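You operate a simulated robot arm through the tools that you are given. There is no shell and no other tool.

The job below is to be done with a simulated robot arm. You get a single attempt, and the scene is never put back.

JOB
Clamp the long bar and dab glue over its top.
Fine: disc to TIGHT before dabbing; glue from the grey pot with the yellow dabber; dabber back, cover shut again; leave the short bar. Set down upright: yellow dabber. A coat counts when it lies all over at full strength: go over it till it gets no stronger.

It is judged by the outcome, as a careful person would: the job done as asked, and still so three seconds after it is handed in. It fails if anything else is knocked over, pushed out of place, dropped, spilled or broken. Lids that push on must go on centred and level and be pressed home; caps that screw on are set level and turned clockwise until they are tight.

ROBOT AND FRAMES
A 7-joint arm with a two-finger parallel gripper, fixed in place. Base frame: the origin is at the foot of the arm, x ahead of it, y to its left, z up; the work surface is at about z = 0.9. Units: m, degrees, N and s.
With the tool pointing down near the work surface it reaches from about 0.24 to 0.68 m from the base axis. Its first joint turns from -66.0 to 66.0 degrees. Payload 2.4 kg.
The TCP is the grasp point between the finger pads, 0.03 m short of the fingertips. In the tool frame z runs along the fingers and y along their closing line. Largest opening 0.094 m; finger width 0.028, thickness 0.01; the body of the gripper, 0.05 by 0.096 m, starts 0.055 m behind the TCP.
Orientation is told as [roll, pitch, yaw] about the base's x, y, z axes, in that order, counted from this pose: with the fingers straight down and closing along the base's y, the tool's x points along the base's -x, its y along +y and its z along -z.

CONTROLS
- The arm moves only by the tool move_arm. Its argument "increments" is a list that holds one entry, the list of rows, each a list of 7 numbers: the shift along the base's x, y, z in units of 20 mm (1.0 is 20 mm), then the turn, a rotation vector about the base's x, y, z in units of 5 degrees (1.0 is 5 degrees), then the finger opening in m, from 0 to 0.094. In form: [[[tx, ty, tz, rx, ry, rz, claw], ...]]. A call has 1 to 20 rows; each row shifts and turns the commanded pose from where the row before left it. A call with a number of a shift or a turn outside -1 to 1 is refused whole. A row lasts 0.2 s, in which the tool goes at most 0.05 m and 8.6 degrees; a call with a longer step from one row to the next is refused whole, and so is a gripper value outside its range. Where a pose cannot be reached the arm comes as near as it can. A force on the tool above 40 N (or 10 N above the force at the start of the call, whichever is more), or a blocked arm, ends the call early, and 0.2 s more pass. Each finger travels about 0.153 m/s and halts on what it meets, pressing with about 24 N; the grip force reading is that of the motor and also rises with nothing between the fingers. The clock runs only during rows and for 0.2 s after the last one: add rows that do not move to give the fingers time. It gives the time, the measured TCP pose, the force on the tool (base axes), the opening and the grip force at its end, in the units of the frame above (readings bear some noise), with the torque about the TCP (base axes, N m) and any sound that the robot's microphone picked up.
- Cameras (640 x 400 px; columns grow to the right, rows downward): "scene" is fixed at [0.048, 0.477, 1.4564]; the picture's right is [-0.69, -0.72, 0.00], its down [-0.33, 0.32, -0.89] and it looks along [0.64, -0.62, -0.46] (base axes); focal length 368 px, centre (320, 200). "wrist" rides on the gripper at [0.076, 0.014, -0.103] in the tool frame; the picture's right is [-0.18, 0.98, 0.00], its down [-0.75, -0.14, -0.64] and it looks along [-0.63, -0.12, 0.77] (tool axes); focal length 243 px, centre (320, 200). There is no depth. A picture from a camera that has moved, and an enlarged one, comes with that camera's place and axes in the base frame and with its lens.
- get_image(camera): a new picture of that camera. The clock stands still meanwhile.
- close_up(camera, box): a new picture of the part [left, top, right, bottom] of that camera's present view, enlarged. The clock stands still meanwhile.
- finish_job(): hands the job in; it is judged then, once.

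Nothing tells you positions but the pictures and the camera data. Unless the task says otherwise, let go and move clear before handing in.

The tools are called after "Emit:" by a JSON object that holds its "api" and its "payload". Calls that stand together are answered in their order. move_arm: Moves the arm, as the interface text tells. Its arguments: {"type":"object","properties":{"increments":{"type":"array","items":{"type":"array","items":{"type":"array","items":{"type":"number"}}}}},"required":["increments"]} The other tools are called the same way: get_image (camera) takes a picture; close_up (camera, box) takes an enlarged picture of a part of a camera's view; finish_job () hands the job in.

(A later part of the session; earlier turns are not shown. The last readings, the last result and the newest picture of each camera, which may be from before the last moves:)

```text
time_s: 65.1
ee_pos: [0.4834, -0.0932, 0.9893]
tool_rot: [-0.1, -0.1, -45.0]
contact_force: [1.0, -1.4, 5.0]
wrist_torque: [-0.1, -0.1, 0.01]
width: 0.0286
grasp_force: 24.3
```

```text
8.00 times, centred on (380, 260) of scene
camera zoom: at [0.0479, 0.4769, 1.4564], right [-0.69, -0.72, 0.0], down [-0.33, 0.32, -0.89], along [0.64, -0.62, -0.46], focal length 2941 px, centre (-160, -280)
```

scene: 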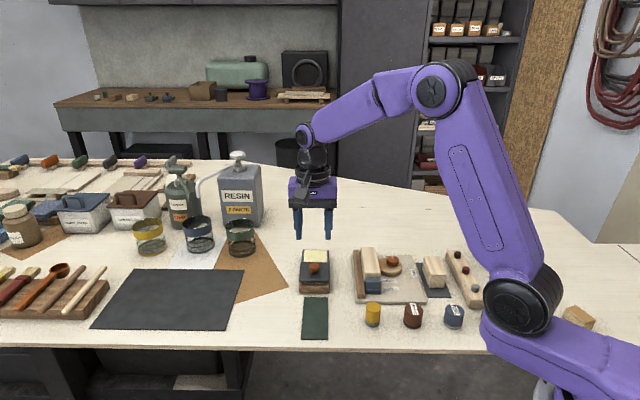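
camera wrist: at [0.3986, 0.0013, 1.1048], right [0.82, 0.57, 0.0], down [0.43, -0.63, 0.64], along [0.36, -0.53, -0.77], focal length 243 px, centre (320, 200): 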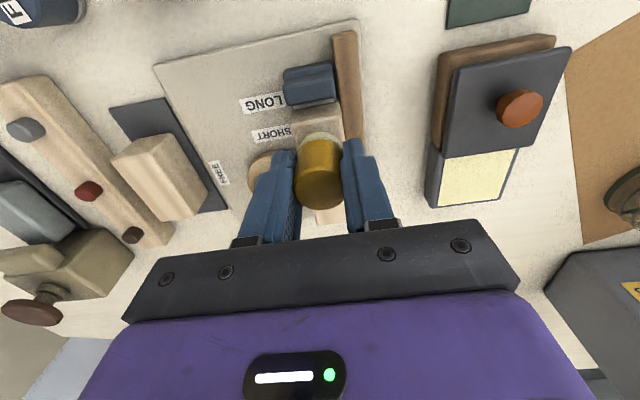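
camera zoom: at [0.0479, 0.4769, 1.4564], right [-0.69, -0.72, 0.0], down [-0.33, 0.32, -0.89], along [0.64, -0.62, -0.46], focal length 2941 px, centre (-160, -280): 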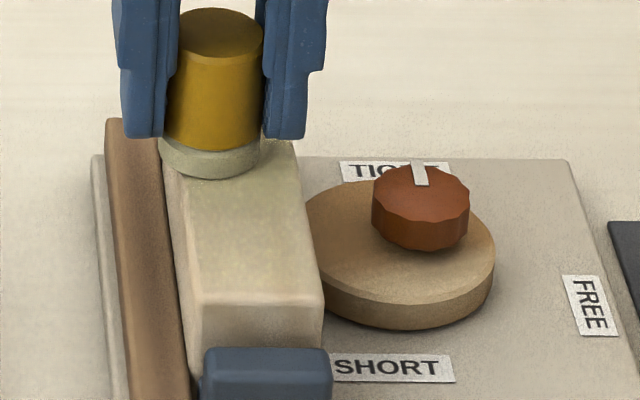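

Pressure about 5 N — good. Continue the second lane to the front end.

Emit:
{"api": "move_arm", "payload": {"increments": [[[-0.15, 0.15, -0.01, 0, 0, 0, 0.02], [-0.15, 0.15, 0, 0, 0, 0, 0.02], [-0.15, 0.15, 0, 0, 0, 0, 0.02], [-0.15, 0.15, 0, 0, 0, 0, 0.02], [-0.15, 0.15, 0, 0, 0, 0, 0.02], [-0.15, 0.15, 0, 0, 0, 0, 0.02]]]}}

Emit:
{"api": "move_arm", "payload": {"increments": [[[-0.15, 0.15, 0, 0, 0, 0, 0.02], [-0.15, 0.15, 0, 0, 0, 0, 0.02], [-0.15, 0.15, 0, 0, 0, 0, 0.02], [-0.15, 0.15, 0, 0, 0, 0, 0.02], [-0.15, 0.15, 0, 0, 0, 0, 0.02], [-0.1, 0.1, 0, 0, 0, 0, 0.02]]]}}

Emit:
{"api": "close_up", "payload": {"camera": "scene", "box": [355, 235, 405, 285]}}

Emit:
{"api": "close_up", "payload": {"camera": "wrist", "box": [240, 50, 400, 200]}}

```text
time_s: 66.5
ee_pos: [0.4649, -0.0743, 0.9895]
tool_rot: [0.0, -0.1, -44.9]
contact_force: [2.0, -3.0, 10.4]
wrist_torque: [-0.23, -0.11, 0.0]
width: 0.0287
grasp_force: 24.0
```

```text
time_s: 67.9
ee_pos: [0.4467, -0.0572, 0.9893]
tool_rot: [-0.2, 0.0, -45.1]
contact_force: [2.3, -3.1, 9.0]
wrist_torque: [-0.14, -0.15, 0.01]
width: 0.0287
grasp_force: 23.9
```

```text
8.00 times, centred on (380, 260) of scene
camera zoom: at [0.0479, 0.4769, 1.4564], right [-0.69, -0.72, 0.0], down [-0.33, 0.32, -0.89], along [0.64, -0.62, -0.46], focal length 2941 px, centre (-160, -280)
```

zoom: 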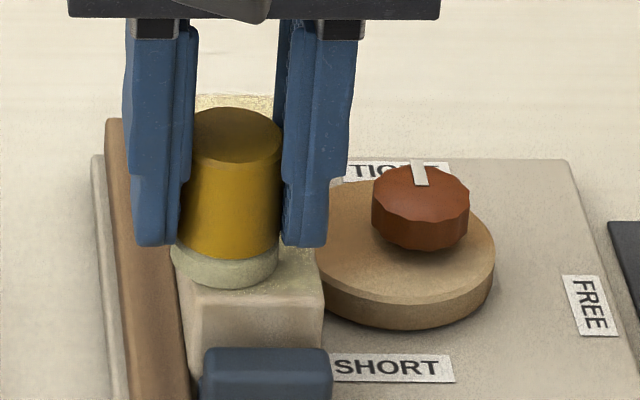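

```text
2.67 times, centred on (320, 125) of wrist
camera zoom: at [0.4056, 0.0063, 1.0911], right [0.82, 0.57, 0.0], down [0.43, -0.63, 0.64], along [0.36, -0.53, -0.77], focal length 647 px, centre (320, 400)
```

zoom: 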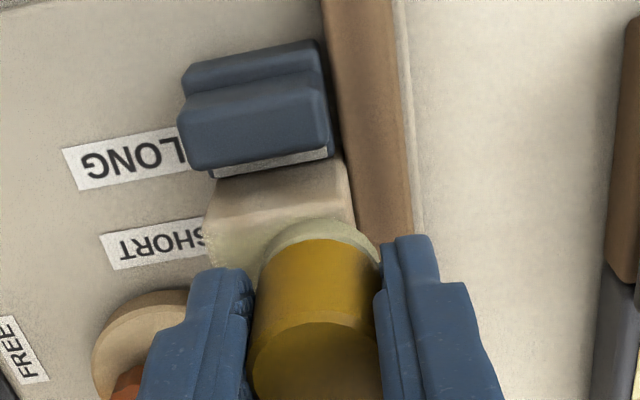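

Two lanes done. Lifting away to the pot to reload, and viewing the bar uncovered.

Emit:
{"api": "move_arm", "payload": {"increments": [[[0, 0, 0.5, 0, 0, 0, 0.02], [0, 0, 1, 0, 0, 0, 0.02], [0.6, 0.15, 0.2, 0, 0, 0, 0.02], [0.9, 0.22, 0, 0, 0, 0, 0.02], [0.9, 0.22, 0, 0, 0, 0, 0.02], [0.9, 0.22, 0, 0, 0, 0, 0.02], [0.9, 0.22, 0, 0, 0, 0, 0.02], [0.9, 0.22, 0, 0, 0, 0, 0.02], [0.9, 0.22, 0, 0, 0, 0, 0.02], [0.9, 0.22, 0, 0, 0, 0, 0.02], [0, 0, 0, 0, 0, 0, 0.02]]]}}

Emit:
{"api": "close_up", "payload": {"camera": "scene", "box": [355, 235, 405, 285]}}

Emit:
{"api": "close_up", "payload": {"camera": "scene", "box": [270, 200, 450, 310]}}

Emit:
{"api": "get_image", "payload": {"camera": "wrist"}}

```text
time_s: 70.3
ee_pos: [0.5849, -0.0244, 1.0237]
tool_rot: [-0.1, 0.0, -44.9]
contact_force: [-0.3, 0.7, -0.4]
wrist_torque: [0.03, -0.01, 0.0]
width: 0.0286
grasp_force: 24.8
```

```text
8.00 times, centred on (380, 260) of scene
camera zoom: at [0.048, 0.477, 1.4564], right [-0.69, -0.72, 0.0], down [-0.33, 0.32, -0.89], along [0.64, -0.62, -0.46], focal length 2941 px, centre (-160, -280)
```

zoom: 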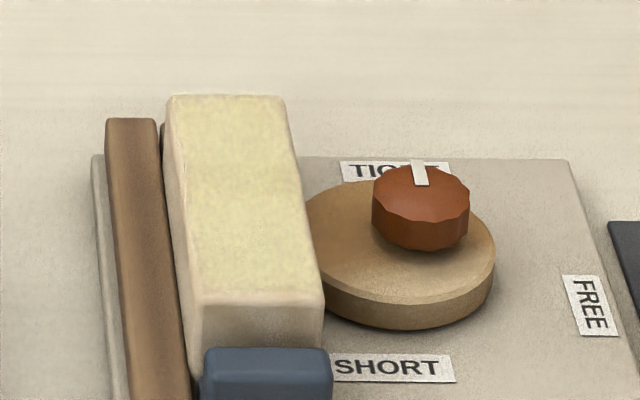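

```text
3.56 times, centred on (360, 255) of scene
camera zoom: at [0.048, 0.477, 1.4564], right [-0.69, -0.72, 0.0], down [-0.33, 0.32, -0.89], along [0.64, -0.62, -0.46], focal length 1307 px, centre (178, 4)
```

zoom: 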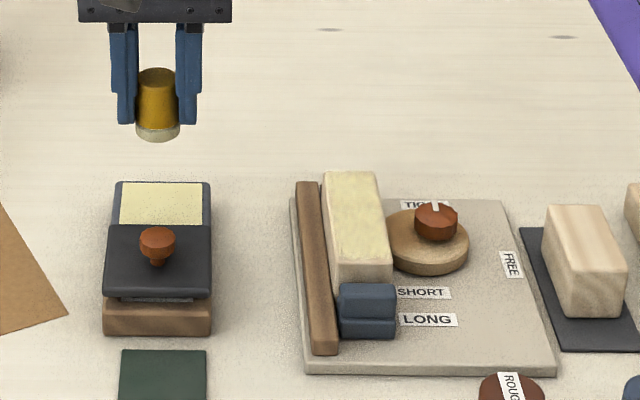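

```text
taken
camera wrist: at [0.5438, 0.04, 1.1254], right [0.82, 0.57, 0.0], down [0.44, -0.63, 0.64], along [0.36, -0.53, -0.77], focal length 243 px, centre (320, 200)
```

wrist: 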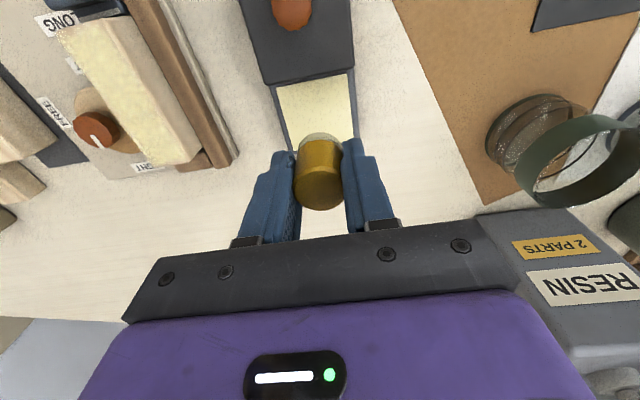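

The coat is plainly visible now: pale yellow over most of the top, thin at the edges. Reloading the dabber.

Emit:
{"api": "move_arm", "payload": {"increments": [[[0, -0.02, -0.46, 0, 0, 0, 0.02], [0, 0, -0.46, 0, 0, 0, 0.02], [0, 0, -0.46, 0, 0, 0, 0.02], [0, 0, -0.46, 0, 0, 0, 0.02], [0, 0, -0.46, 0, 0, 0, 0.02], [0, 0, -0.46, 0, 0, 0, 0.02], [0, 0, -0.05, 0, 0, 0, 0.02], [0, 0, -0.05, 0, 0, 0, 0.02], [0, 0, 0, 0, 0, 0, 0.02]]]}}

Emit:
{"api": "close_up", "payload": {"camera": "scene", "box": [280, 220, 360, 300]}}

```text
time_s: 72.3
ee_pos: [0.5856, -0.0234, 0.9654]
tool_rot: [-0.2, 0.1, -44.9]
contact_force: [0.2, 0.1, -0.7]
wrist_torque: [0.03, 0.02, -0.01]
width: 0.0288
grasp_force: 24.2
```

```text
5.00 times, centred on (320, 260) of scene
camera zoom: at [0.048, 0.477, 1.4564], right [-0.69, -0.72, 0.0], down [-0.33, 0.32, -0.89], along [0.64, -0.62, -0.46], focal length 1838 px, centre (320, -100)
```

zoom: 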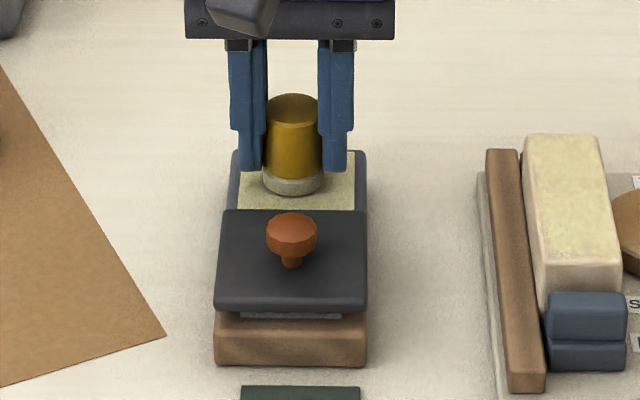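

Not touching yet; a bit lower.

Emit:
{"api": "move_arm", "payload": {"increments": [[[0, 0, -0.05, 0, 0, 0, 0.02], [0, 0, -0.05, 0, 0, 0, 0.02], [0, 0, 0, 0, 0, 0, 0.02]]]}}

Emit:
{"api": "move_arm", "payload": {"increments": [[[0, 0, -0.04, 0, 0, 0, 0.02], [0, 0, 0, 0, 0, 0, 0.02], [0, 0, 0, 0, 0, 0, 0.02]]]}}

Emit:
{"api": "close_up", "payload": {"camera": "scene", "box": [280, 220, 360, 300]}}

```text
time_s: 73.1
ee_pos: [0.5854, -0.0253, 0.9634]
tool_rot: [-0.1, -0.1, -44.8]
contact_force: [-3.5, 2.0, 15.4]
wrist_torque: [0.06, 0.11, 0.0]
width: 0.0288
grasp_force: 23.5
```

```text
time_s: 73.9
ee_pos: [0.5862, -0.0232, 0.9644]
tool_rot: [0.0, -0.1, -44.9]
contact_force: [-4.4, 3.2, 28.0]
wrist_torque: [0.07, 0.12, 0.02]
width: 0.0289
grasp_force: 24.2
```

```text
5.00 times, centred on (320, 260) of scene
camera zoom: at [0.0473, 0.4771, 1.4564], right [-0.69, -0.72, 0.0], down [-0.33, 0.32, -0.89], along [0.64, -0.62, -0.45], focal length 1838 px, centre (320, -100)
```

zoom: 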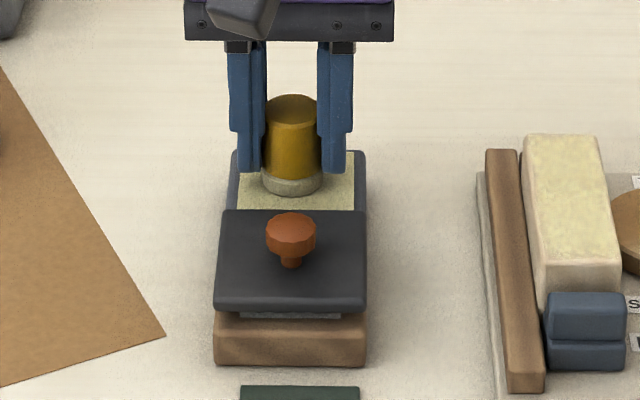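

Loaded. Returning to the bar's front end, fence-side lane (v≈-0.279), for a second coat with lanes nearer the edges.

Emit:
{"api": "move_arm", "payload": {"increments": [[[0, 0, 0.3, 0, 0, 0, 0.02], [0, 0, 0.8, 0, 0, 0, 0.02], [0, 0, 1, 0, 0, 0, 0.02], [0, 0, 0.8, 0, 0, 0, 0.02], [-0.871, -0.169, 0, 0, 0, 0, 0.02], [-0.871, -0.169, 0, 0, 0, 0, 0.02], [-0.871, -0.169, 0, 0, 0, 0, 0.02], [-0.871, -0.169, 0, 0, 0, 0, 0.02], [-0.871, -0.169, 0, 0, 0, 0, 0.02], [-0.871, -0.169, 0, 0, 0, 0, 0.02], [-0.871, -0.169, 0, 0, 0, 0, 0.02], [-0.871, -0.169, 0, 0, 0, 0, 0.02], [0, 0, -0.7, 0, 0, 0, 0.02], [0, 0, -0.5, 0, 0, 0, 0.02], [0, 0, -0.2, 0, 0, 0, 0.02], [0, 0, 0, 0, 0, 0, 0.02]]]}}

Emit:
{"api": "close_up", "payload": {"camera": "scene", "box": [340, 220, 430, 300]}}

```text
time_s: 77.3
ee_pos: [0.4456, -0.0517, 0.9923]
tool_rot: [-0.2, 0.1, -45.0]
contact_force: [-0.1, -0.1, -0.6]
wrist_torque: [0.01, 0.02, 0.02]
width: 0.0289
grasp_force: 24.2
```

```text
5.00 times, centred on (385, 260) of scene
camera zoom: at [0.048, 0.477, 1.4564], right [-0.69, -0.72, 0.0], down [-0.33, 0.32, -0.89], along [0.64, -0.62, -0.46], focal length 1838 px, centre (-5, -100)
```

zoom: 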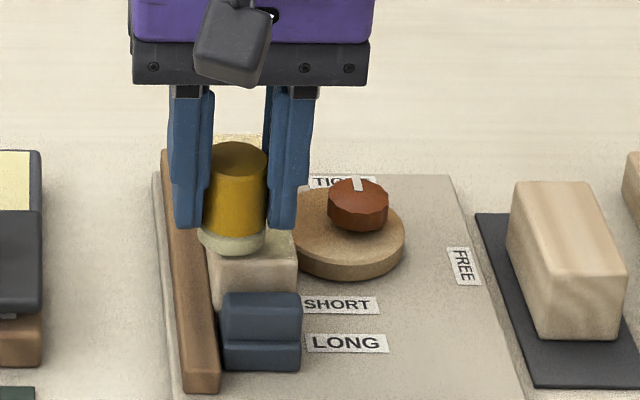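

In place just above the bar; feeling down.

Emit:
{"api": "move_arm", "payload": {"increments": [[[0, 0, -0.06, 0, 0, 0, 0.02], [0, 0, -0.06, 0, 0, 0, 0.02], [0, 0, -0.05, 0, 0, 0, 0.02], [0, 0, 0, 0, 0, 0, 0.02]]]}}

```text
time_s: 78.3
ee_pos: [0.446, -0.0522, 0.992]
tool_rot: [-0.3, 0.1, -44.9]
contact_force: [-0.2, -0.5, -0.2]
wrist_torque: [0.01, -0.01, -0.01]
width: 0.0289
grasp_force: 23.7
```

Emit:
{"api": "move_arm", "payload": {"increments": [[[0, 0, -0.05, 0, 0, 0, 0.02], [0, 0, -0.03, 0, 0, 0, 0.02], [0, 0, 0, 0, 0, 0, 0.02]]]}}

```text
time_s: 79.1
ee_pos: [0.4469, -0.0525, 0.9894]
tool_rot: [-0.1, 0.0, -45.0]
contact_force: [-1.9, 1.1, 11.8]
wrist_torque: [-0.02, 0.06, 0.01]
width: 0.0288
grasp_force: 24.5
```

Touching at 12 N. Dragging back along this lane.

Emit:
{"api": "move_arm", "payload": {"increments": [[[0.15, -0.15, 0, 0, 0, 0, 0.02], [0.15, -0.15, 0, 0, 0, 0, 0.02], [0.15, -0.15, 0, 0, 0, 0, 0.02], [0.15, -0.15, 0, 0, 0, 0, 0.02], [0.15, -0.15, 0, 0, 0, 0, 0.02], [0.15, -0.15, 0, 0, 0, 0, 0.02], [0.15, -0.15, 0, 0, 0, 0, 0.02], [0.15, -0.15, 0, 0, 0, 0, 0.02], [0.15, -0.15, 0, 0, 0, 0, 0.02], [0.15, -0.15, 0, 0, 0, 0, 0.02]]]}}

Emit:
{"api": "move_arm", "payload": {"increments": [[[0.15, -0.15, 0, 0, 0, 0, 0.02], [0.15, -0.15, 0, 0, 0, 0, 0.02], [0.15, -0.15, 0, 0, 0, 0, 0.02], [0.15, -0.15, 0, 0, 0, 0, 0.02], [0.15, -0.15, 0, 0, 0, 0, 0.02], [0.15, -0.15, 0, 0, 0, 0, 0.02], [0.15, -0.15, 0, 0, 0, 0, 0.02], [0.15, -0.15, 0, 0, 0, 0, 0.02], [0.15, -0.15, 0, 0, 0, 0, 0.02], [0.15, -0.15, 0, 0, 0, 0, 0.02], [0.05, -0.05, 0, 0, 0, 0, 0.02]]]}}

Emit:
{"api": "close_up", "payload": {"camera": "scene", "box": [355, 235, 405, 285]}}

```text
time_s: 81.3
ee_pos: [0.476, -0.0824, 0.9892]
tool_rot: [-0.2, 0.0, -44.9]
contact_force: [-3.9, 5.7, 24.4]
wrist_torque: [0.17, 0.17, 0.01]
width: 0.0288
grasp_force: 24.2
```

```text
time_s: 83.7
ee_pos: [0.5069, -0.1128, 0.9885]
tool_rot: [-0.3, 0.1, -45.1]
contact_force: [-4.6, 4.1, 20.0]
wrist_torque: [0.12, 0.35, -0.06]
width: 0.0287
grasp_force: 24.5
```

```text
8.00 times, centred on (380, 260) of scene
camera zoom: at [0.0475, 0.4772, 1.4563], right [-0.69, -0.72, 0.0], down [-0.33, 0.32, -0.89], along [0.64, -0.62, -0.45], focal length 2941 px, centre (-160, -280)
```

zoom: 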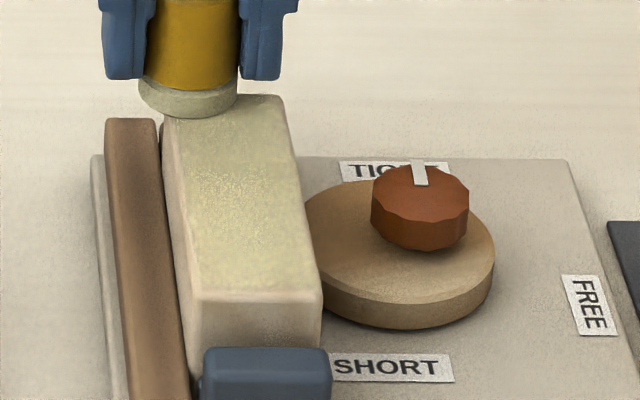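

Shifting across to the disc-side lane (v≈-0.257) and returning to the front.

Emit:
{"api": "move_arm", "payload": {"increments": [[[-0.15, -0.15, 0.02, 0, 0, 0, 0.02], [-0.15, -0.15, 0, 0, 0, 0, 0.02], [-0.15, -0.15, 0, 0, 0, 0, 0.02], [-0.15, -0.15, 0, 0, 0, 0, 0.02], [-0.16, -0.16, 0, 0, 0, 0, 0.02], [0, 0, 0, 0, 0, 0, 0.02], [-0.15, 0.15, 0, 0, 0, 0, 0.02], [-0.15, 0.15, 0, 0, 0, 0, 0.02], [-0.15, 0.15, 0, 0, 0, 0, 0.02], [-0.15, 0.15, 0, 0, 0, 0, 0.02], [-0.15, 0.15, 0, 0, 0, 0, 0.02]]]}}

Emit:
{"api": "move_arm", "payload": {"increments": [[[-0.15, 0.15, 0, 0, 0, 0, 0.02], [-0.15, 0.15, 0, 0, 0, 0, 0.02], [-0.15, 0.15, 0, 0, 0, 0, 0.02], [-0.15, 0.15, 0, 0, 0, 0, 0.02], [-0.15, 0.15, 0, 0, 0, 0, 0.02], [-0.15, 0.15, 0, 0, 0, 0, 0.02], [-0.15, 0.15, 0, 0, 0, 0, 0.02], [-0.15, 0.15, 0, 0, 0, 0, 0.02]]]}}

Emit:
{"api": "move_arm", "payload": {"increments": [[[-0.15, 0.15, 0, 0, 0, 0, 0.02], [-0.15, 0.15, 0, 0, 0, 0, 0.02], [-0.15, 0.15, 0, 0, 0, 0, 0.02], [-0.15, 0.15, 0, 0, 0, 0, 0.02], [-0.15, 0.15, 0, 0, 0, 0, 0.02], [-0.15, 0.15, 0, 0, 0, 0, 0.02], [-0.15, 0.15, 0, 0, 0, 0, 0.02]]]}}

Emit:
{"api": "close_up", "payload": {"camera": "scene", "box": [355, 235, 405, 285]}}

```text
time_s: 86.1
ee_pos: [0.4771, -0.1136, 0.9894]
tool_rot: [-0.2, 0.1, -45.0]
contact_force: [2.2, -2.1, 8.1]
wrist_torque: [-0.13, -0.19, 0.03]
width: 0.0287
grasp_force: 24.1
```

```text
time_s: 87.9
ee_pos: [0.4537, -0.0878, 0.9889]
tool_rot: [-0.2, 0.0, -44.9]
contact_force: [4.2, -4.0, 14.4]
wrist_torque: [-0.16, -0.24, -0.01]
width: 0.0289
grasp_force: 24.0
```

```text
time_s: 89.5
ee_pos: [0.4304, -0.0687, 0.9888]
tool_rot: [-0.2, 0.1, -45.0]
contact_force: [2.9, -2.8, 12.0]
wrist_torque: [-0.09, -0.25, -0.03]
width: 0.0288
grasp_force: 24.2
```

```text
8.00 times, centred on (380, 260) of scene
camera zoom: at [0.0479, 0.4769, 1.4564], right [-0.69, -0.72, 0.0], down [-0.33, 0.32, -0.89], along [0.64, -0.62, -0.46], focal length 2941 px, centre (-160, -280)
```

zoom: 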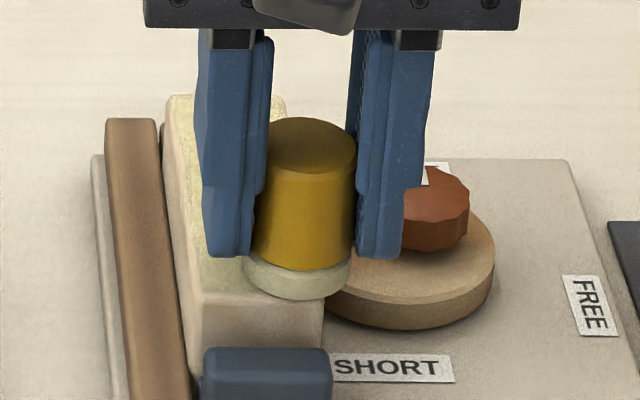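

Lifting to look and to reload.

Emit:
{"api": "move_arm", "payload": {"increments": [[[0, 0, 0.5, 0, 0, 0, 0.02], [0, 0, 1, 0, 0, 0, 0.02], [0.97, 0.276, 0.2, 0, 0, 0, 0.02], [0.97, 0.276, 0, 0, 0, 0, 0.02], [0.97, 0.276, 0, 0, 0, 0, 0.02], [0.97, 0.276, 0, 0, 0, 0, 0.02], [0.97, 0.276, 0, 0, 0, 0, 0.02], [0.97, 0.276, 0, 0, 0, 0, 0.02], [0.97, 0.276, 0, 0, 0, 0, 0.02], [0.97, 0.276, 0, 0, 0, 0, 0.02], [0, 0, 0, 0, 0, 0, 0.02]]]}}

Emit:
{"api": "close_up", "payload": {"camera": "scene", "box": [355, 235, 405, 285]}}

Emit:
{"api": "close_up", "payload": {"camera": "wrist", "box": [30, 0, 230, 180]}}

```text
time_s: 91.9
ee_pos: [0.5893, -0.0243, 1.0235]
tool_rot: [-0.2, 0.1, -44.9]
contact_force: [0.9, -0.5, 0.4]
wrist_torque: [0.03, -0.01, -0.02]
width: 0.0286
grasp_force: 24.3
```

```text
8.00 times, centred on (380, 260) of scene
camera zoom: at [0.048, 0.477, 1.4564], right [-0.69, -0.72, 0.0], down [-0.33, 0.32, -0.89], along [0.64, -0.62, -0.46], focal length 2941 px, centre (-160, -280)
```

zoom: 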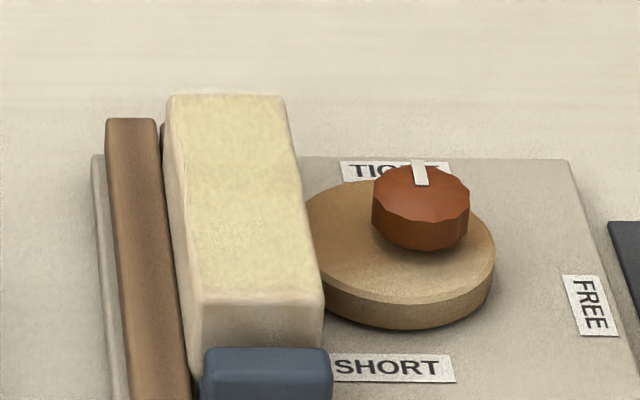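

```text
2.22 times, centred on (130, 90) of wrist
camera zoom: at [0.5467, 0.0397, 1.1257], right [0.82, 0.57, 0.0], down [0.44, -0.63, 0.64], along [0.36, -0.53, -0.77], focal length 539 px, centre (742, 444)
```

zoom: 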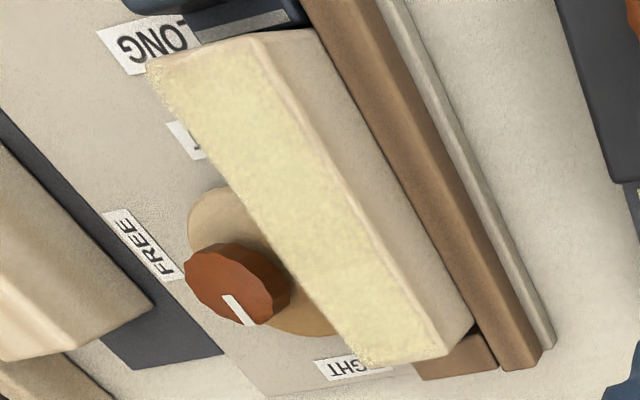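

The coat now reaches all edges but is still a bit mottled. Reloading for another pass.

Emit:
{"api": "move_arm", "payload": {"increments": [[[-0.17, -0.05, -0.48, 0, 0, 0, 0.02], [0, 0, -0.48, 0, 0, 0, 0.02], [0, 0, -0.48, 0, 0, 0, 0.02], [0, 0, -0.48, 0, 0, 0, 0.02], [0, 0, -0.48, 0, 0, 0, 0.02], [0, 0, -0.48, 0, 0, 0, 0.02], [0, 0, -0.05, 0, 0, 0, 0.02], [0, 0, -0.05, 0, 0, 0, 0.02], [0, 0, -0.03, 0, 0, 0, 0.02], [0, 0, 0, 0, 0, 0, 0.02]]]}}

```text
time_s: 94.1
ee_pos: [0.5842, -0.0257, 0.9638]
tool_rot: [0.0, -0.3, -45.0]
contact_force: [-0.4, -1.6, 26.4]
wrist_torque: [-0.1, 0.02, 0.0]
width: 0.0288
grasp_force: 24.6
```

Loaded again. Back to the bar for the next pass.

Emit:
{"api": "move_arm", "payload": {"increments": [[[0, 0, 0, 0, 0, 0, 0.02], [0, 0, 0.3, 0, 0, 0, 0.02], [0, 0, 0.8, 0, 0, 0, 0.02], [0, 0, 1, 0, 0, 0, 0.02], [0, 0, 0.8, 0, 0, 0, 0.02], [-0.88, -0.179, 0, 0, 0, 0, 0.02], [-0.88, -0.179, 0, 0, 0, 0, 0.02], [-0.88, -0.179, 0, 0, 0, 0, 0.02], [-0.88, -0.179, 0, 0, 0, 0, 0.02], [-0.88, -0.179, 0, 0, 0, 0, 0.02], [-0.88, -0.179, 0, 0, 0, 0, 0.02], [-0.88, -0.179, 0, 0, 0, 0, 0.02], [-0.88, -0.179, 0, 0, 0, 0, 0.02], [0, 0, -0.7, 0, 0, 0, 0.02], [0, 0, -0.6, 0, 0, 0, 0.02], [0, 0, -0.2, 0, 0, 0, 0.02], [0, 0, -0.05, 0, 0, 0, 0.02], [0, 0, 0, 0, 0, 0, 0.02]]]}}

```text
time_s: 97.9
ee_pos: [0.4431, -0.0533, 0.9887]
tool_rot: [-0.2, 0.1, -45.0]
contact_force: [0.8, -0.1, 0.8]
wrist_torque: [-0.02, -0.01, 0.0]
width: 0.0287
grasp_force: 24.4
```

Emit:
{"api": "move_arm", "payload": {"increments": [[[0, 0, -0.05, 0, 0, 0, 0.02], [0, 0, -0.03, 0, 0, 0, 0.02], [0, 0, 0, 0, 0, 0, 0.02]]]}}

```text
time_s: 98.7
ee_pos: [0.4441, -0.0537, 0.9889]
tool_rot: [-0.1, -0.1, -45.1]
contact_force: [-6.8, 1.8, 33.2]
wrist_torque: [-0.04, 0.22, -0.01]
width: 0.0286
grasp_force: 24.2
```

A little too firm (33 N); ease and drag toward the back.

Emit:
{"api": "move_arm", "payload": {"increments": [[[0, 0, 0.03, 0, 0, 0, 0.02], [0.15, -0.15, 0, 0, 0, 0, 0.02], [0.15, -0.15, 0, 0, 0, 0, 0.02], [0.15, -0.15, 0, 0, 0, 0, 0.02], [0.15, -0.15, 0, 0, 0, 0, 0.02], [0.15, -0.15, 0, 0, 0, 0, 0.02], [0.15, -0.15, 0, 0, 0, 0, 0.02], [0.15, -0.15, 0, 0, 0, 0, 0.02], [0.15, -0.15, 0, 0, 0, 0, 0.02], [0.15, -0.15, 0, 0, 0, 0, 0.02], [0.15, -0.15, 0, 0, 0, 0, 0.02]]]}}

Emit:
{"api": "move_arm", "payload": {"increments": [[[0.15, -0.15, 0, 0, 0, 0, 0.02], [0.15, -0.15, 0, 0, 0, 0, 0.02], [0.15, -0.15, 0, 0, 0, 0, 0.02], [0.15, -0.15, 0, 0, 0, 0, 0.02], [0.15, -0.15, 0, 0, 0, 0, 0.02], [0.15, -0.15, 0, 0, 0, 0, 0.02], [0.15, -0.15, 0, 0, 0, 0, 0.02], [0.15, -0.15, 0, 0, 0, 0, 0.02], [0.15, -0.15, 0, 0, 0, 0, 0.02], [0.15, -0.15, 0, 0, 0, 0, 0.02], [0.05, -0.05, 0, 0, 0, 0, 0.02]]]}}

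Emit:
{"api": "move_arm", "payload": {"increments": [[[-0.16, -0.16, 0.02, 0, 0, 0, 0.02], [-0.16, -0.16, 0, 0, 0, 0, 0.02], [-0.16, -0.16, 0, 0, 0, 0, 0.02], [0, 0, 0, 0, 0, 0, 0.02], [-0.15, 0.15, 0, 0, 0, 0, 0.02], [-0.15, 0.15, 0, 0, 0, 0, 0.02], [-0.15, 0.15, 0, 0, 0, 0, 0.02], [-0.15, 0.15, 0, 0, 0, 0, 0.02], [-0.15, 0.15, 0, 0, 0, 0, 0.02], [-0.15, 0.15, 0, 0, 0, 0, 0.02]]]}}

Emit:
{"api": "move_arm", "payload": {"increments": [[[-0.15, 0.15, 0, 0, 0, 0, 0.02], [-0.15, 0.15, 0, 0, 0, 0, 0.02], [-0.15, 0.15, 0, 0, 0, 0, 0.02], [-0.15, 0.15, 0, 0, 0, 0, 0.02], [-0.15, 0.15, 0, 0, 0, 0, 0.02], [-0.15, 0.15, 0, 0, 0, 0, 0.02], [-0.15, 0.15, 0, 0, 0, 0, 0.02], [-0.15, 0.15, 0, 0, 0, 0, 0.02], [-0.15, 0.15, 0, 0, 0, 0, 0.02], [-0.15, 0.15, 0, 0, 0, 0, 0.02], [-0.15, 0.15, 0, 0, 0, 0, 0.02], [-0.15, 0.15, 0, 0, 0, 0, 0.02], [-0.15, 0.15, 0, 0, 0, 0, 0.02], [-0.15, 0.15, 0, 0, 0, 0, 0.02]]]}}

```text
time_s: 101.1
ee_pos: [0.473, -0.0844, 0.9894]
tool_rot: [-0.2, 0.1, -44.9]
contact_force: [-2.9, 3.7, 12.8]
wrist_torque: [0.06, 0.11, 0.0]
width: 0.0286
grasp_force: 23.6
```

```text
time_s: 103.5
ee_pos: [0.5044, -0.115, 0.9893]
tool_rot: [-0.2, 0.0, -45.0]
contact_force: [-3.1, 3.1, 10.3]
wrist_torque: [0.09, 0.11, 0.0]
width: 0.0286
grasp_force: 23.6
```

```text
time_s: 105.7
ee_pos: [0.4761, -0.1068, 0.9892]
tool_rot: [-0.2, 0.1, -45.0]
contact_force: [1.2, -1.5, 4.8]
wrist_torque: [-0.05, -0.1, 0.02]
width: 0.0286
grasp_force: 23.9
```

```text
time_s: 108.7
ee_pos: [0.4344, -0.065, 0.9886]
tool_rot: [-0.3, -0.1, -45.0]
contact_force: [2.6, -2.6, 10.6]
wrist_torque: [-0.11, -0.16, 0.01]
width: 0.0286
grasp_force: 23.7
```

Pass complete with steady light pressure. Lifting away to compare the coat's strength.

Emit:
{"api": "move_arm", "payload": {"increments": [[[0, 0, 0.5, 0, 0, 0, 0.02], [0, 0, 1, 0, 0, 0, 0.02], [0.94, 0.25, 0.2, 0, 0, 0, 0.02], [0.94, 0.25, 0, 0, 0, 0, 0.02], [0.94, 0.25, 0, 0, 0, 0, 0.02], [0.94, 0.25, 0, 0, 0, 0, 0.02], [0.94, 0.25, 0, 0, 0, 0, 0.02], [0.94, 0.25, 0, 0, 0, 0, 0.02], [0.94, 0.25, 0, 0, 0, 0, 0.02], [0.94, 0.25, 0, 0, 0, 0, 0.02], [0, 0, 0, 0, 0, 0, 0.02]]]}}

Emit:
{"api": "close_up", "payload": {"camera": "scene", "box": [355, 235, 405, 285]}}

Emit:
{"api": "close_up", "payload": {"camera": "wrist", "box": [30, 0, 230, 180]}}

Emit:
{"api": "close_up", "payload": {"camera": "scene", "box": [270, 200, 450, 310]}}

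```text
time_s: 111.1
ee_pos: [0.5847, -0.0228, 1.0225]
tool_rot: [-0.2, -0.1, -44.9]
contact_force: [-0.8, 0.4, 0.0]
wrist_torque: [0.0, 0.01, -0.01]
width: 0.0286
grasp_force: 23.3
```

```text
8.00 times, centred on (380, 260) of scene
camera zoom: at [0.048, 0.477, 1.4564], right [-0.69, -0.72, 0.0], down [-0.33, 0.32, -0.89], along [0.64, -0.62, -0.46], focal length 2941 px, centre (-160, -280)
```

zoom: 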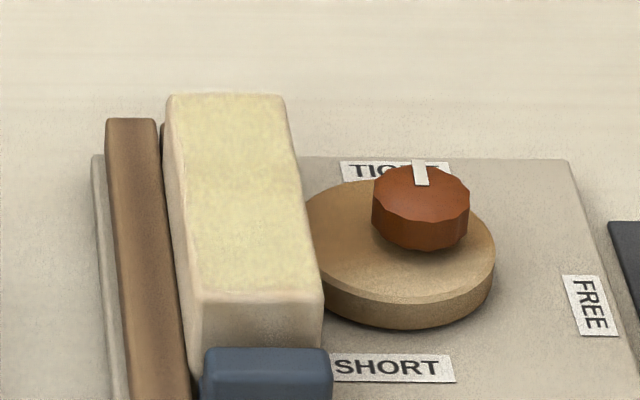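

```text
2.22 times, centred on (130, 90) of wrist
camera zoom: at [0.5423, 0.0398, 1.1245], right [0.82, 0.57, 0.0], down [0.44, -0.63, 0.64], along [0.36, -0.53, -0.77], focal length 539 px, centre (742, 444)
```

zoom: 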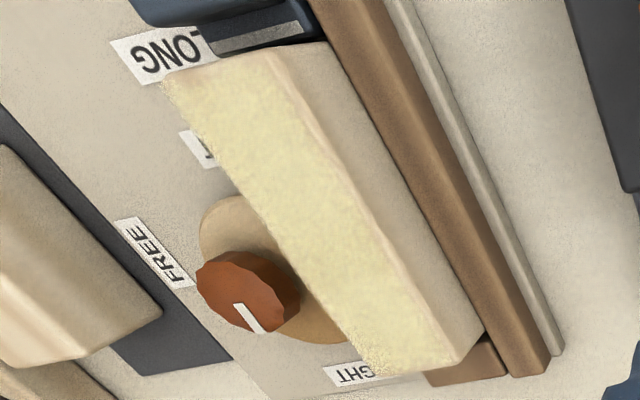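

```text
3.56 times, centred on (360, 255) of scene
camera zoom: at [0.048, 0.477, 1.4564], right [-0.69, -0.72, 0.0], down [-0.33, 0.32, -0.89], along [0.64, -0.62, -0.46], focal length 1307 px, centre (178, 4)
```

zoom: 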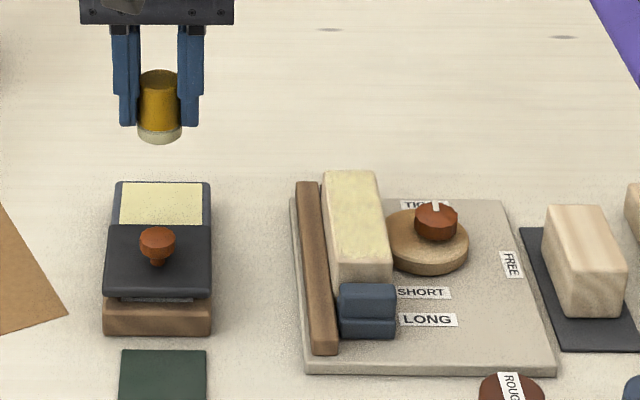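

The coat is nearly uniform. I'll reload and do another pass with edge lanes plus the middle, then compare.

Emit:
{"api": "move_arm", "payload": {"increments": [[[0, -0.05, -0.48, 0, 0, 0, 0.02], [0, 0, -0.48, 0, 0, 0, 0.02], [0, 0, -0.48, 0, 0, 0, 0.02], [0, 0, -0.48, 0, 0, 0, 0.02], [0, 0, -0.48, 0, 0, 0, 0.02], [0, 0, -0.46, 0, 0, 0, 0.02], [0, 0, -0.05, 0, 0, 0, 0.02], [0, 0, -0.03, 0, 0, 0, 0.02], [0, 0, 0, 0, 0, 0, 0.02]]]}}

```text
time_s: 113.1
ee_pos: [0.5857, -0.0252, 0.9652]
tool_rot: [0.0, -0.1, -44.9]
contact_force: [-0.4, 0.6, 5.4]
wrist_torque: [0.03, -0.03, -0.03]
width: 0.0287
grasp_force: 24.4
```

Emit:
{"api": "move_arm", "payload": {"increments": [[[0, 0, -0.03, 0, 0, 0, 0.02], [0, 0, 0, 0, 0, 0, 0.02], [0, 0, 0, 0, 0, 0, 0.02], [0, 0, 0.3, 0, 0, 0, 0.02], [0, 0, 0.8, 0, 0, 0, 0.02], [0, 0, 1, 0, 0, 0, 0.02], [0, 0, 0.8, 0, 0, 0, 0.02], [-0.875, -0.143, 0, 0, 0, 0, 0.02], [-0.875, -0.143, 0, 0, 0, 0, 0.02], [-0.875, -0.143, 0, 0, 0, 0, 0.02], [-0.875, -0.143, 0, 0, 0, 0, 0.02], [-0.875, -0.143, 0, 0, 0, 0, 0.02], [-0.875, -0.143, 0, 0, 0, 0, 0.02], [-0.875, -0.143, 0, 0, 0, 0, 0.02], [-0.875, -0.143, 0, 0, 0, 0, 0.02], [0, 0, -0.7, 0, 0, 0, 0.02], [0, 0, -0.6, 0, 0, 0, 0.02], [0, 0, -0.2, 0, 0, 0, 0.02], [0, 0, -0.05, 0, 0, 0, 0.02], [0, 0, 0, 0, 0, 0, 0.02]]]}}

Emit:
{"api": "move_arm", "payload": {"increments": [[[0, 0, -0.03, 0, 0, 0, 0.02], [0, 0, 0, 0, 0, 0, 0.02]]]}}

```text
time_s: 117.3
ee_pos: [0.444, -0.0476, 0.9907]
tool_rot: [-0.2, 0.0, -45.0]
contact_force: [-0.6, 0.2, -0.2]
wrist_torque: [0.01, -0.02, -0.01]
width: 0.0287
grasp_force: 24.0
```

```text
time_s: 117.9
ee_pos: [0.4449, -0.0487, 0.9913]
tool_rot: [-0.2, -0.1, -45.1]
contact_force: [-0.3, 0.8, -0.7]
wrist_torque: [-0.01, -0.01, -0.01]
width: 0.0287
grasp_force: 24.1
```

Emit:
{"api": "move_arm", "payload": {"increments": [[[0, 0, -0.05, 0, 0, 0, 0.02], [0, 0, -0.03, 0, 0, 0, 0.02], [0, 0, 0, 0, 0, 0, 0.02]]]}}

Emit:
{"api": "move_arm", "payload": {"increments": [[[0, 0, -0.03, 0, 0, 0, 0.02], [0, 0, 0, 0, 0, 0, 0.02]]]}}

```text
time_s: 118.7
ee_pos: [0.4447, -0.0493, 0.9894]
tool_rot: [-0.1, -0.1, -44.9]
contact_force: [-1.2, 2.2, 22.2]
wrist_torque: [-0.03, 0.08, 0.02]
width: 0.0285
grasp_force: 24.5
```

```text
time_s: 119.3
ee_pos: [0.4446, -0.0478, 0.989]
tool_rot: [0.0, -0.2, -44.9]
contact_force: [-0.6, 2.8, 35.5]
wrist_torque: [-0.1, 0.09, 0.03]
width: 0.0288
grasp_force: 24.1
```

Ease and drag the fence-edge lane.

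Emit:
{"api": "move_arm", "payload": {"increments": [[[0, 0, 0.04, 0, 0, 0, 0.02], [0.17, -0.17, 0, 0, 0, 0, 0.02], [0.17, -0.17, 0, 0, 0, 0, 0.02], [0.17, -0.17, 0, 0, 0, 0, 0.02], [0.17, -0.17, 0, 0, 0, 0, 0.02], [0.17, -0.17, 0, 0, 0, 0, 0.02], [0.17, -0.17, 0, 0, 0, 0, 0.02], [0.17, -0.17, 0, 0, 0, 0, 0.02], [0.17, -0.17, 0, 0, 0, 0, 0.02], [0.17, -0.17, 0, 0, 0, 0, 0.02], [0.17, -0.17, 0, 0, 0, 0, 0.02]]]}}

Emit:
{"api": "move_arm", "payload": {"increments": [[[0.17, -0.17, 0, 0, 0, 0, 0.02], [0.17, -0.17, 0, 0, 0, 0, 0.02], [0.17, -0.17, 0, 0, 0, 0, 0.02], [0.17, -0.17, 0, 0, 0, 0, 0.02], [0.17, -0.17, 0, 0, 0, 0, 0.02], [0.17, -0.17, 0, 0, 0, 0, 0.02], [0.17, -0.17, 0, 0, 0, 0, 0.02], [0.17, -0.17, 0, 0, 0, 0, 0.02], [0.17, -0.17, 0, 0, 0, 0, 0.02], [-0.15, -0.15, 0.01, 0, 0, 0, 0.02], [-0.15, -0.15, 0, 0, 0, 0, 0.02], [-0.15, -0.15, 0, 0, 0, 0, 0.02], [0, 0, 0, 0, 0, 0, 0.02]]]}}

Emit:
{"api": "move_arm", "payload": {"increments": [[[-0.17, 0.17, 0, 0, 0, 0, 0.02], [-0.17, 0.17, 0, 0, 0, 0, 0.02], [-0.17, 0.17, 0, 0, 0, 0, 0.02], [-0.17, 0.17, 0, 0, 0, 0, 0.02], [-0.17, 0.17, 0, 0, 0, 0, 0.02], [-0.17, 0.17, 0, 0, 0, 0, 0.02], [-0.17, 0.17, 0, 0, 0, 0, 0.02], [-0.17, 0.17, 0, 0, 0, 0, 0.02], [-0.17, 0.17, 0, 0, 0, 0, 0.02]]]}}

```text
time_s: 121.7
ee_pos: [0.4799, -0.0833, 0.9884]
tool_rot: [-0.1, 0.0, -45.0]
contact_force: [-4.0, 2.9, 16.0]
wrist_torque: [0.0, 0.15, -0.04]
width: 0.0289
grasp_force: 23.9
```

```text
time_s: 124.5
ee_pos: [0.5007, -0.1235, 0.9886]
tool_rot: [-0.2, 0.0, -45.0]
contact_force: [3.5, 3.0, 15.5]
wrist_torque: [0.17, -0.09, -0.01]
width: 0.0286
grasp_force: 23.7
```

```text
time_s: 126.5
ee_pos: [0.4692, -0.0923, 0.9906]
tool_rot: [-0.2, 0.1, -45.0]
contact_force: [2.4, -0.9, 5.7]
wrist_torque: [-0.05, -0.11, 0.0]
width: 0.0285
grasp_force: 24.1
```

Emit:
{"api": "move_arm", "payload": {"increments": [[[-0.17, 0.17, 0, 0, 0, 0, 0.02], [-0.17, 0.17, 0, 0, 0, 0, 0.02], [-0.17, 0.17, 0, 0, 0, 0, 0.02], [-0.17, 0.17, 0, 0, 0, 0, 0.02], [-0.17, 0.17, 0, 0, 0, 0, 0.02], [-0.17, 0.17, 0, 0, 0, 0, 0.02], [-0.17, 0.17, 0, 0, 0, 0, 0.02], [-0.17, 0.17, 0, 0, 0, 0, 0.02], [-0.17, 0.17, 0, 0, 0, 0, 0.02], [-0.17, 0.17, 0, 0, 0, 0, 0.02], [-0.15, -0.15, 0.0, 0, 0, 0, 0.02], [-0.15, -0.15, 0, 0, 0, 0, 0.02], [-0.12, -0.12, 0, 0, 0, 0, 0.02], [0, 0, 0, 0, 0, 0, 0.02]]]}}

Emit:
{"api": "move_arm", "payload": {"increments": [[[0.17, -0.17, 0, 0, 0, 0, 0.02], [0.17, -0.17, 0, 0, 0, 0, 0.02], [0.17, -0.17, 0, 0, 0, 0, 0.02], [0.17, -0.17, 0, 0, 0, 0, 0.02], [0.17, -0.17, 0, 0, 0, 0, 0.02], [0.17, -0.17, 0, 0, 0, 0, 0.02], [0.17, -0.17, 0, 0, 0, 0, 0.02], [0.17, -0.17, 0, 0, 0, 0, 0.02], [0.17, -0.17, 0, 0, 0, 0, 0.02], [0.17, -0.17, 0, 0, 0, 0, 0.02]]]}}

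Emit:
{"api": "move_arm", "payload": {"increments": [[[0.17, -0.17, 0, 0, 0, 0, 0.02], [0.17, -0.17, 0, 0, 0, 0, 0.02], [0.17, -0.17, 0, 0, 0, 0, 0.02], [0.17, -0.17, 0, 0, 0, 0, 0.02], [0.17, -0.17, 0, 0, 0, 0, 0.02], [0.17, -0.17, 0, 0, 0, 0, 0.02], [0.17, -0.17, 0, 0, 0, 0, 0.02], [0.17, -0.17, 0, 0, 0, 0, 0.02], [0.17, -0.17, 0, 0, 0, 0, 0.02]]]}}

```text
time_s: 129.5
ee_pos: [0.4275, -0.0657, 0.9892]
tool_rot: [-0.2, -0.1, -45.0]
contact_force: [3.4, 6.7, 21.8]
wrist_torque: [0.33, -0.28, 0.01]
width: 0.0286
grasp_force: 24.2
```

```text
time_s: 131.7
ee_pos: [0.4612, -0.1001, 0.9894]
tool_rot: [-0.2, -0.1, -45.1]
contact_force: [-4.6, 4.9, 19.3]
wrist_torque: [0.23, 0.17, 0.03]
width: 0.0289
grasp_force: 23.8
```

```text
time_s: 133.7
ee_pos: [0.4926, -0.1309, 0.9884]
tool_rot: [-0.2, 0.1, -44.9]
contact_force: [-6.6, 7.7, 31.9]
wrist_torque: [0.46, 0.35, 0.01]
width: 0.0289
grasp_force: 24.1
```

Three lanes done. Lifting away and comparing the coat.

Emit:
{"api": "move_arm", "payload": {"increments": [[[0, 0, 0.5, 0, 0, 0, 0.02], [0, 0, 1, 0, 0, 0, 0.02], [0.77, 0.88, 0.2, 0, 0, 0, 0.02], [0.77, 0.88, 0, 0, 0, 0, 0.02], [0.77, 0.88, 0, 0, 0, 0, 0.02], [0.77, 0.88, 0, 0, 0, 0, 0.02], [0.77, 0.88, 0, 0, 0, 0, 0.02], [0.77, 0.88, 0, 0, 0, 0, 0.02], [0, 0, 0, 0, 0, 0, 0.02]]]}}

Emit:
{"api": "close_up", "payload": {"camera": "scene", "box": [355, 235, 405, 285]}}

Emit:
{"api": "close_up", "payload": {"camera": "wrist", "box": [30, 0, 230, 180]}}

```text
time_s: 135.7
ee_pos: [0.5853, -0.0239, 1.0251]
tool_rot: [-0.2, 0.0, -45.0]
contact_force: [-0.3, -0.3, -0.5]
wrist_torque: [0.0, 0.02, 0.0]
width: 0.0288
grasp_force: 24.2
```

```text
8.00 times, centred on (380, 260) of scene
camera zoom: at [0.048, 0.477, 1.4564], right [-0.69, -0.72, 0.0], down [-0.33, 0.32, -0.89], along [0.64, -0.62, -0.46], focal length 2941 px, centre (-160, -280)
```

zoom: 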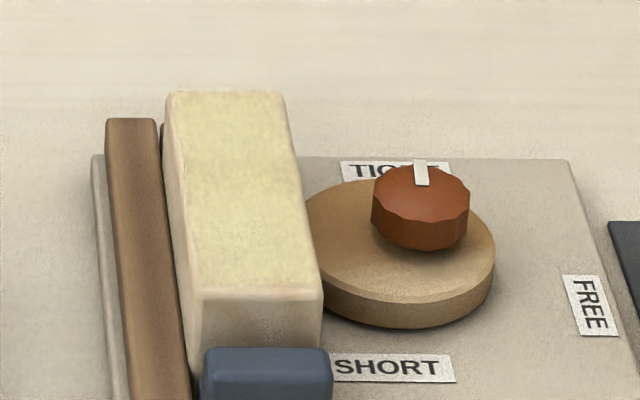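

```text
2.22 times, centred on (130, 90) of wrist
camera zoom: at [0.5427, 0.04, 1.126], right [0.82, 0.57, 0.0], down [0.44, -0.63, 0.64], along [0.36, -0.53, -0.77], focal length 539 px, centre (742, 444)
```

zoom: 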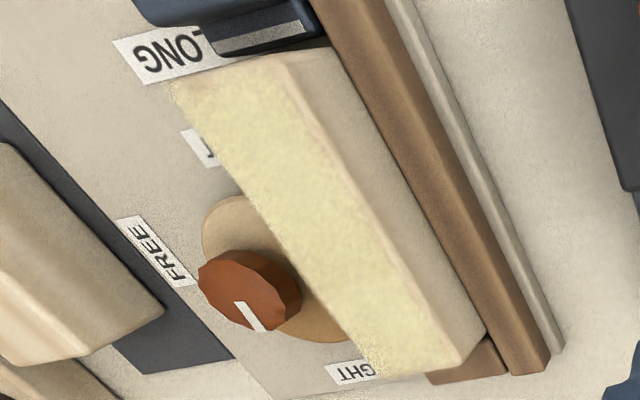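

The coat is even, but the bar seems to have crept a few millimetres toward the back from my dragging. Checking it closely.

Emit:
{"api": "close_up", "payload": {"camera": "scene", "box": [362, 240, 402, 265]}}

Emit:
{"api": "close_up", "payload": {"camera": "scene", "box": [362, 265, 402, 295]}}

Emit:
{"api": "close_up", "payload": {"camera": "wrist", "box": [60, 0, 150, 60]}}

Emit:
{"api": "close_up", "payload": {"camera": "wrist", "box": [120, 120, 220, 180]}}

```text
16.00 times, centred on (382, 252) of scene
camera zoom: at [0.048, 0.477, 1.4564], right [-0.69, -0.72, 0.0], down [-0.33, 0.32, -0.89], along [0.64, -0.62, -0.46], focal length 5882 px, centre (-672, -640)
```

zoom: 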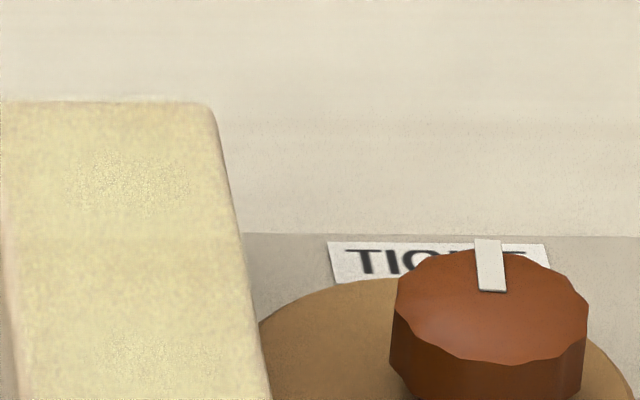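

```text
13.33 times, centred on (382, 280) of scene
camera zoom: at [0.048, 0.477, 1.4564], right [-0.69, -0.72, 0.0], down [-0.33, 0.32, -0.89], along [0.64, -0.62, -0.46], focal length 4902 px, centre (-507, -867)
```

zoom: 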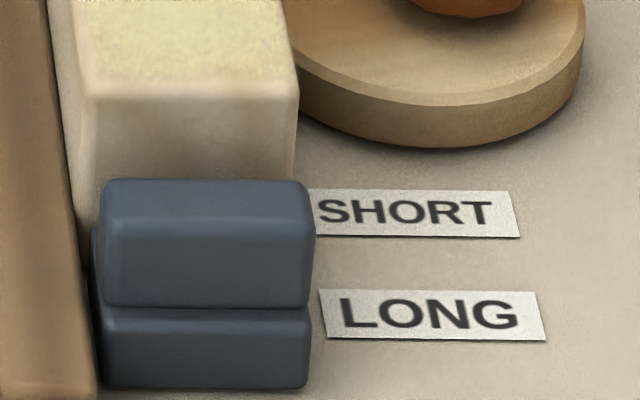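

```text
6.67 times, centred on (105, 30) of wrist
camera zoom: at [0.5427, 0.04, 1.126], right [0.82, 0.57, 0.0], down [0.44, -0.63, 0.64], along [0.36, -0.53, -0.77], focal length 1618 px, centre (1753, 1333)
```

zoom: 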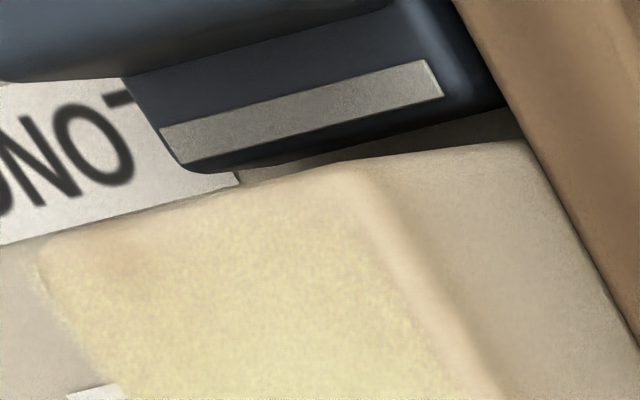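

```text
6.40 times, centred on (170, 150) of wrist
camera zoom: at [0.5427, 0.04, 1.126], right [0.82, 0.57, 0.0], down [0.44, -0.63, 0.64], along [0.36, -0.53, -0.77], focal length 1553 px, centre (1280, 520)
```

zoom: 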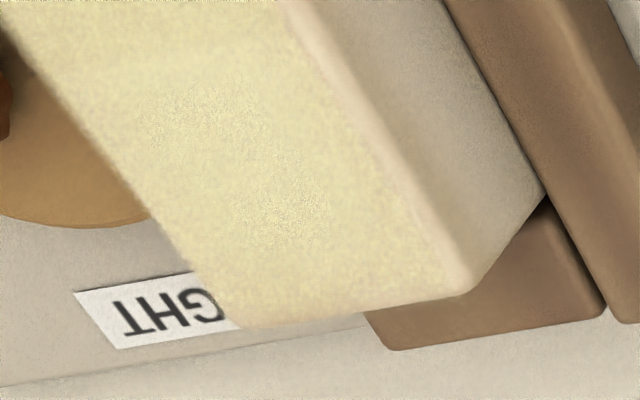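

The bar just rests against the brown back stop and is still held to the fence with the disc at TIGHT, so it's fine; the film is a little thin at the front edge and corner. Reloading for a last pass with strokes toward the front.

Emit:
{"api": "move_arm", "payload": {"increments": [[[0, -0.05, -0.48, 0, 0, 0, 0.02], [0, 0, -0.48, 0, 0, 0, 0.02], [0, 0, -0.48, 0, 0, 0, 0.02], [0, 0, -0.48, 0, 0, 0, 0.02], [0, 0, -0.48, 0, 0, 0, 0.02], [0, 0, -0.48, 0, 0, 0, 0.02], [0, 0, -0.05, 0, 0, 0, 0.02], [0, 0, -0.05, 0, 0, 0, 0.02], [0, 0, -0.05, 0, 0, 0, 0.02], [0, 0, 0, 0, 0, 0, 0.02]]]}}

```text
time_s: 137.9
ee_pos: [0.5847, -0.026, 0.965]
tool_rot: [0.0, -0.1, -45.0]
contact_force: [-3.2, -0.3, 26.8]
wrist_torque: [-0.07, 0.03, 0.01]
width: 0.0287
grasp_force: 24.2
```

Emit:
{"api": "move_arm", "payload": {"increments": [[[0, 0, 0, 0, 0, 0, 0.02], [0, 0, 0.3, 0, 0, 0, 0.02], [0, 0, 0.8, 0, 0, 0, 0.02], [0, 0, 1, 0, 0, 0, 0.02], [0, 0, 0.8, 0, 0, 0, 0.02], [-0.78, -0.85, 0, 0, 0, 0, 0.02], [-0.78, -0.85, 0, 0, 0, 0, 0.02], [-0.78, -0.85, 0, 0, 0, 0, 0.02], [-0.78, -0.85, 0, 0, 0, 0, 0.02], [-0.78, -0.85, 0, 0, 0, 0, 0.02], [-0.78, -0.85, 0, 0, 0, 0, 0.02], [0, 0, -0.7, 0, 0, 0, 0.02], [0, 0, -0.6, 0, 0, 0, 0.02], [0, 0, -0.2, 0, 0, 0, 0.02], [0, 0, -0.06, 0, 0, 0, 0.02], [0, 0, 0, 0, 0, 0, 0.02]]]}}

Emit:
{"api": "move_arm", "payload": {"increments": [[[0, 0, -0.03, 0, 0, 0, 0.02], [0, 0, 0, 0, 0, 0, 0.02]]]}}

```text
time_s: 141.3
ee_pos: [0.4907, -0.129, 0.9899]
tool_rot: [-0.2, 0.0, -45.0]
contact_force: [-0.6, -0.5, 2.1]
wrist_torque: [0.04, -0.02, 0.0]
width: 0.0287
grasp_force: 23.6
```

```text
time_s: 141.9
ee_pos: [0.4915, -0.1281, 0.99]
tool_rot: [-0.2, 0.0, -45.0]
contact_force: [-4.1, 0.5, 14.9]
wrist_torque: [0.04, 0.16, 0.02]
width: 0.0285
grasp_force: 24.4
```

Contact at 15 N; dragging the disc-side lane toward the front, pausing at the front corner and sweeping across the front edge.

Emit:
{"api": "move_arm", "payload": {"increments": [[[-0.17, 0.17, 0, 0, 0, 0, 0.02], [-0.17, 0.17, 0, 0, 0, 0, 0.02], [-0.17, 0.17, 0, 0, 0, 0, 0.02], [-0.17, 0.17, 0, 0, 0, 0, 0.02], [-0.17, 0.17, 0, 0, 0, 0, 0.02], [-0.17, 0.17, 0, 0, 0, 0, 0.02], [-0.17, 0.17, 0, 0, 0, 0, 0.02], [-0.17, 0.17, 0, 0, 0, 0, 0.02], [-0.17, 0.17, 0, 0, 0, 0, 0.02], [-0.17, 0.17, 0, 0, 0, 0, 0.02]]]}}

Emit:
{"api": "move_arm", "payload": {"increments": [[[-0.17, 0.17, 0, 0, 0, 0, 0.02], [-0.17, 0.17, 0, 0, 0, 0, 0.02], [-0.17, 0.17, 0, 0, 0, 0, 0.02], [-0.17, 0.17, 0, 0, 0, 0, 0.02], [-0.17, 0.17, 0, 0, 0, 0, 0.02], [-0.17, 0.17, 0, 0, 0, 0, 0.02], [-0.17, 0.17, 0, 0, 0, 0, 0.02], [-0.17, 0.17, 0, 0, 0, 0, 0.02], [-0.17, 0.17, 0, 0, 0, 0, 0.02], [0, 0, 0, 0, 0, 0, 0.02], [0, 0, 0, 0, 0, 0, 0.02]]]}}

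Emit:
{"api": "move_arm", "payload": {"increments": [[[0.15, 0.15, 0.0, 0, 0, 0, 0.02], [0.15, 0.15, 0, 0, 0, 0, 0.02], [0.15, 0.15, 0, 0, 0, 0, 0.02], [0.15, 0.15, 0, 0, 0, 0, 0.02], [0.15, 0.15, 0, 0, 0, 0, 0.02], [0.1, 0.1, 0, 0, 0, 0, 0.02], [0, 0, 0, 0, 0, 0, 0.02], [0, 0, 0, 0, 0, 0, 0.02]]]}}

Emit:
{"api": "close_up", "payload": {"camera": "scene", "box": [340, 220, 430, 300]}}

```text
time_s: 144.1
ee_pos: [0.4582, -0.0947, 0.9876]
tool_rot: [0.0, 0.0, -44.9]
contact_force: [5.7, -2.9, 17.9]
wrist_torque: [-0.1, -0.24, -0.03]
width: 0.0288
grasp_force: 24.4
```

```text
time_s: 146.5
ee_pos: [0.4265, -0.0618, 0.989]
tool_rot: [-0.3, 0.1, -44.9]
contact_force: [1.8, -1.9, 12.9]
wrist_torque: [-0.09, -0.18, -0.03]
width: 0.0284
grasp_force: 24.2
```

```text
time_s: 148.3
ee_pos: [0.4452, -0.045, 0.9891]
tool_rot: [-0.2, 0.1, -44.9]
contact_force: [-5.0, -2.9, 18.5]
wrist_torque: [-0.3, 0.11, -0.09]
width: 0.0286
grasp_force: 23.9
```

```text
5.00 times, centred on (385, 260) of scene
camera zoom: at [0.0475, 0.4769, 1.4564], right [-0.69, -0.72, 0.0], down [-0.33, 0.32, -0.89], along [0.64, -0.62, -0.46], focal length 1838 px, centre (-5, -100)
```

zoom: 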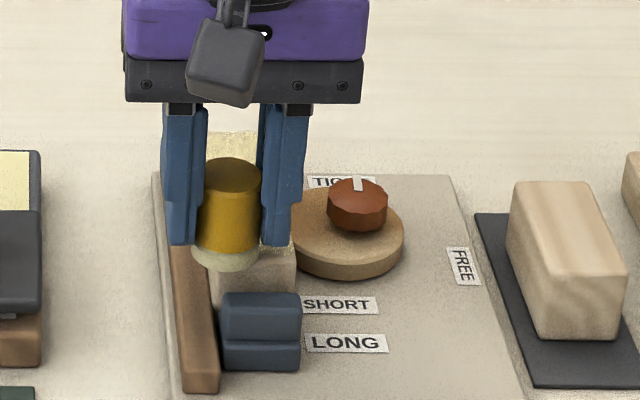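

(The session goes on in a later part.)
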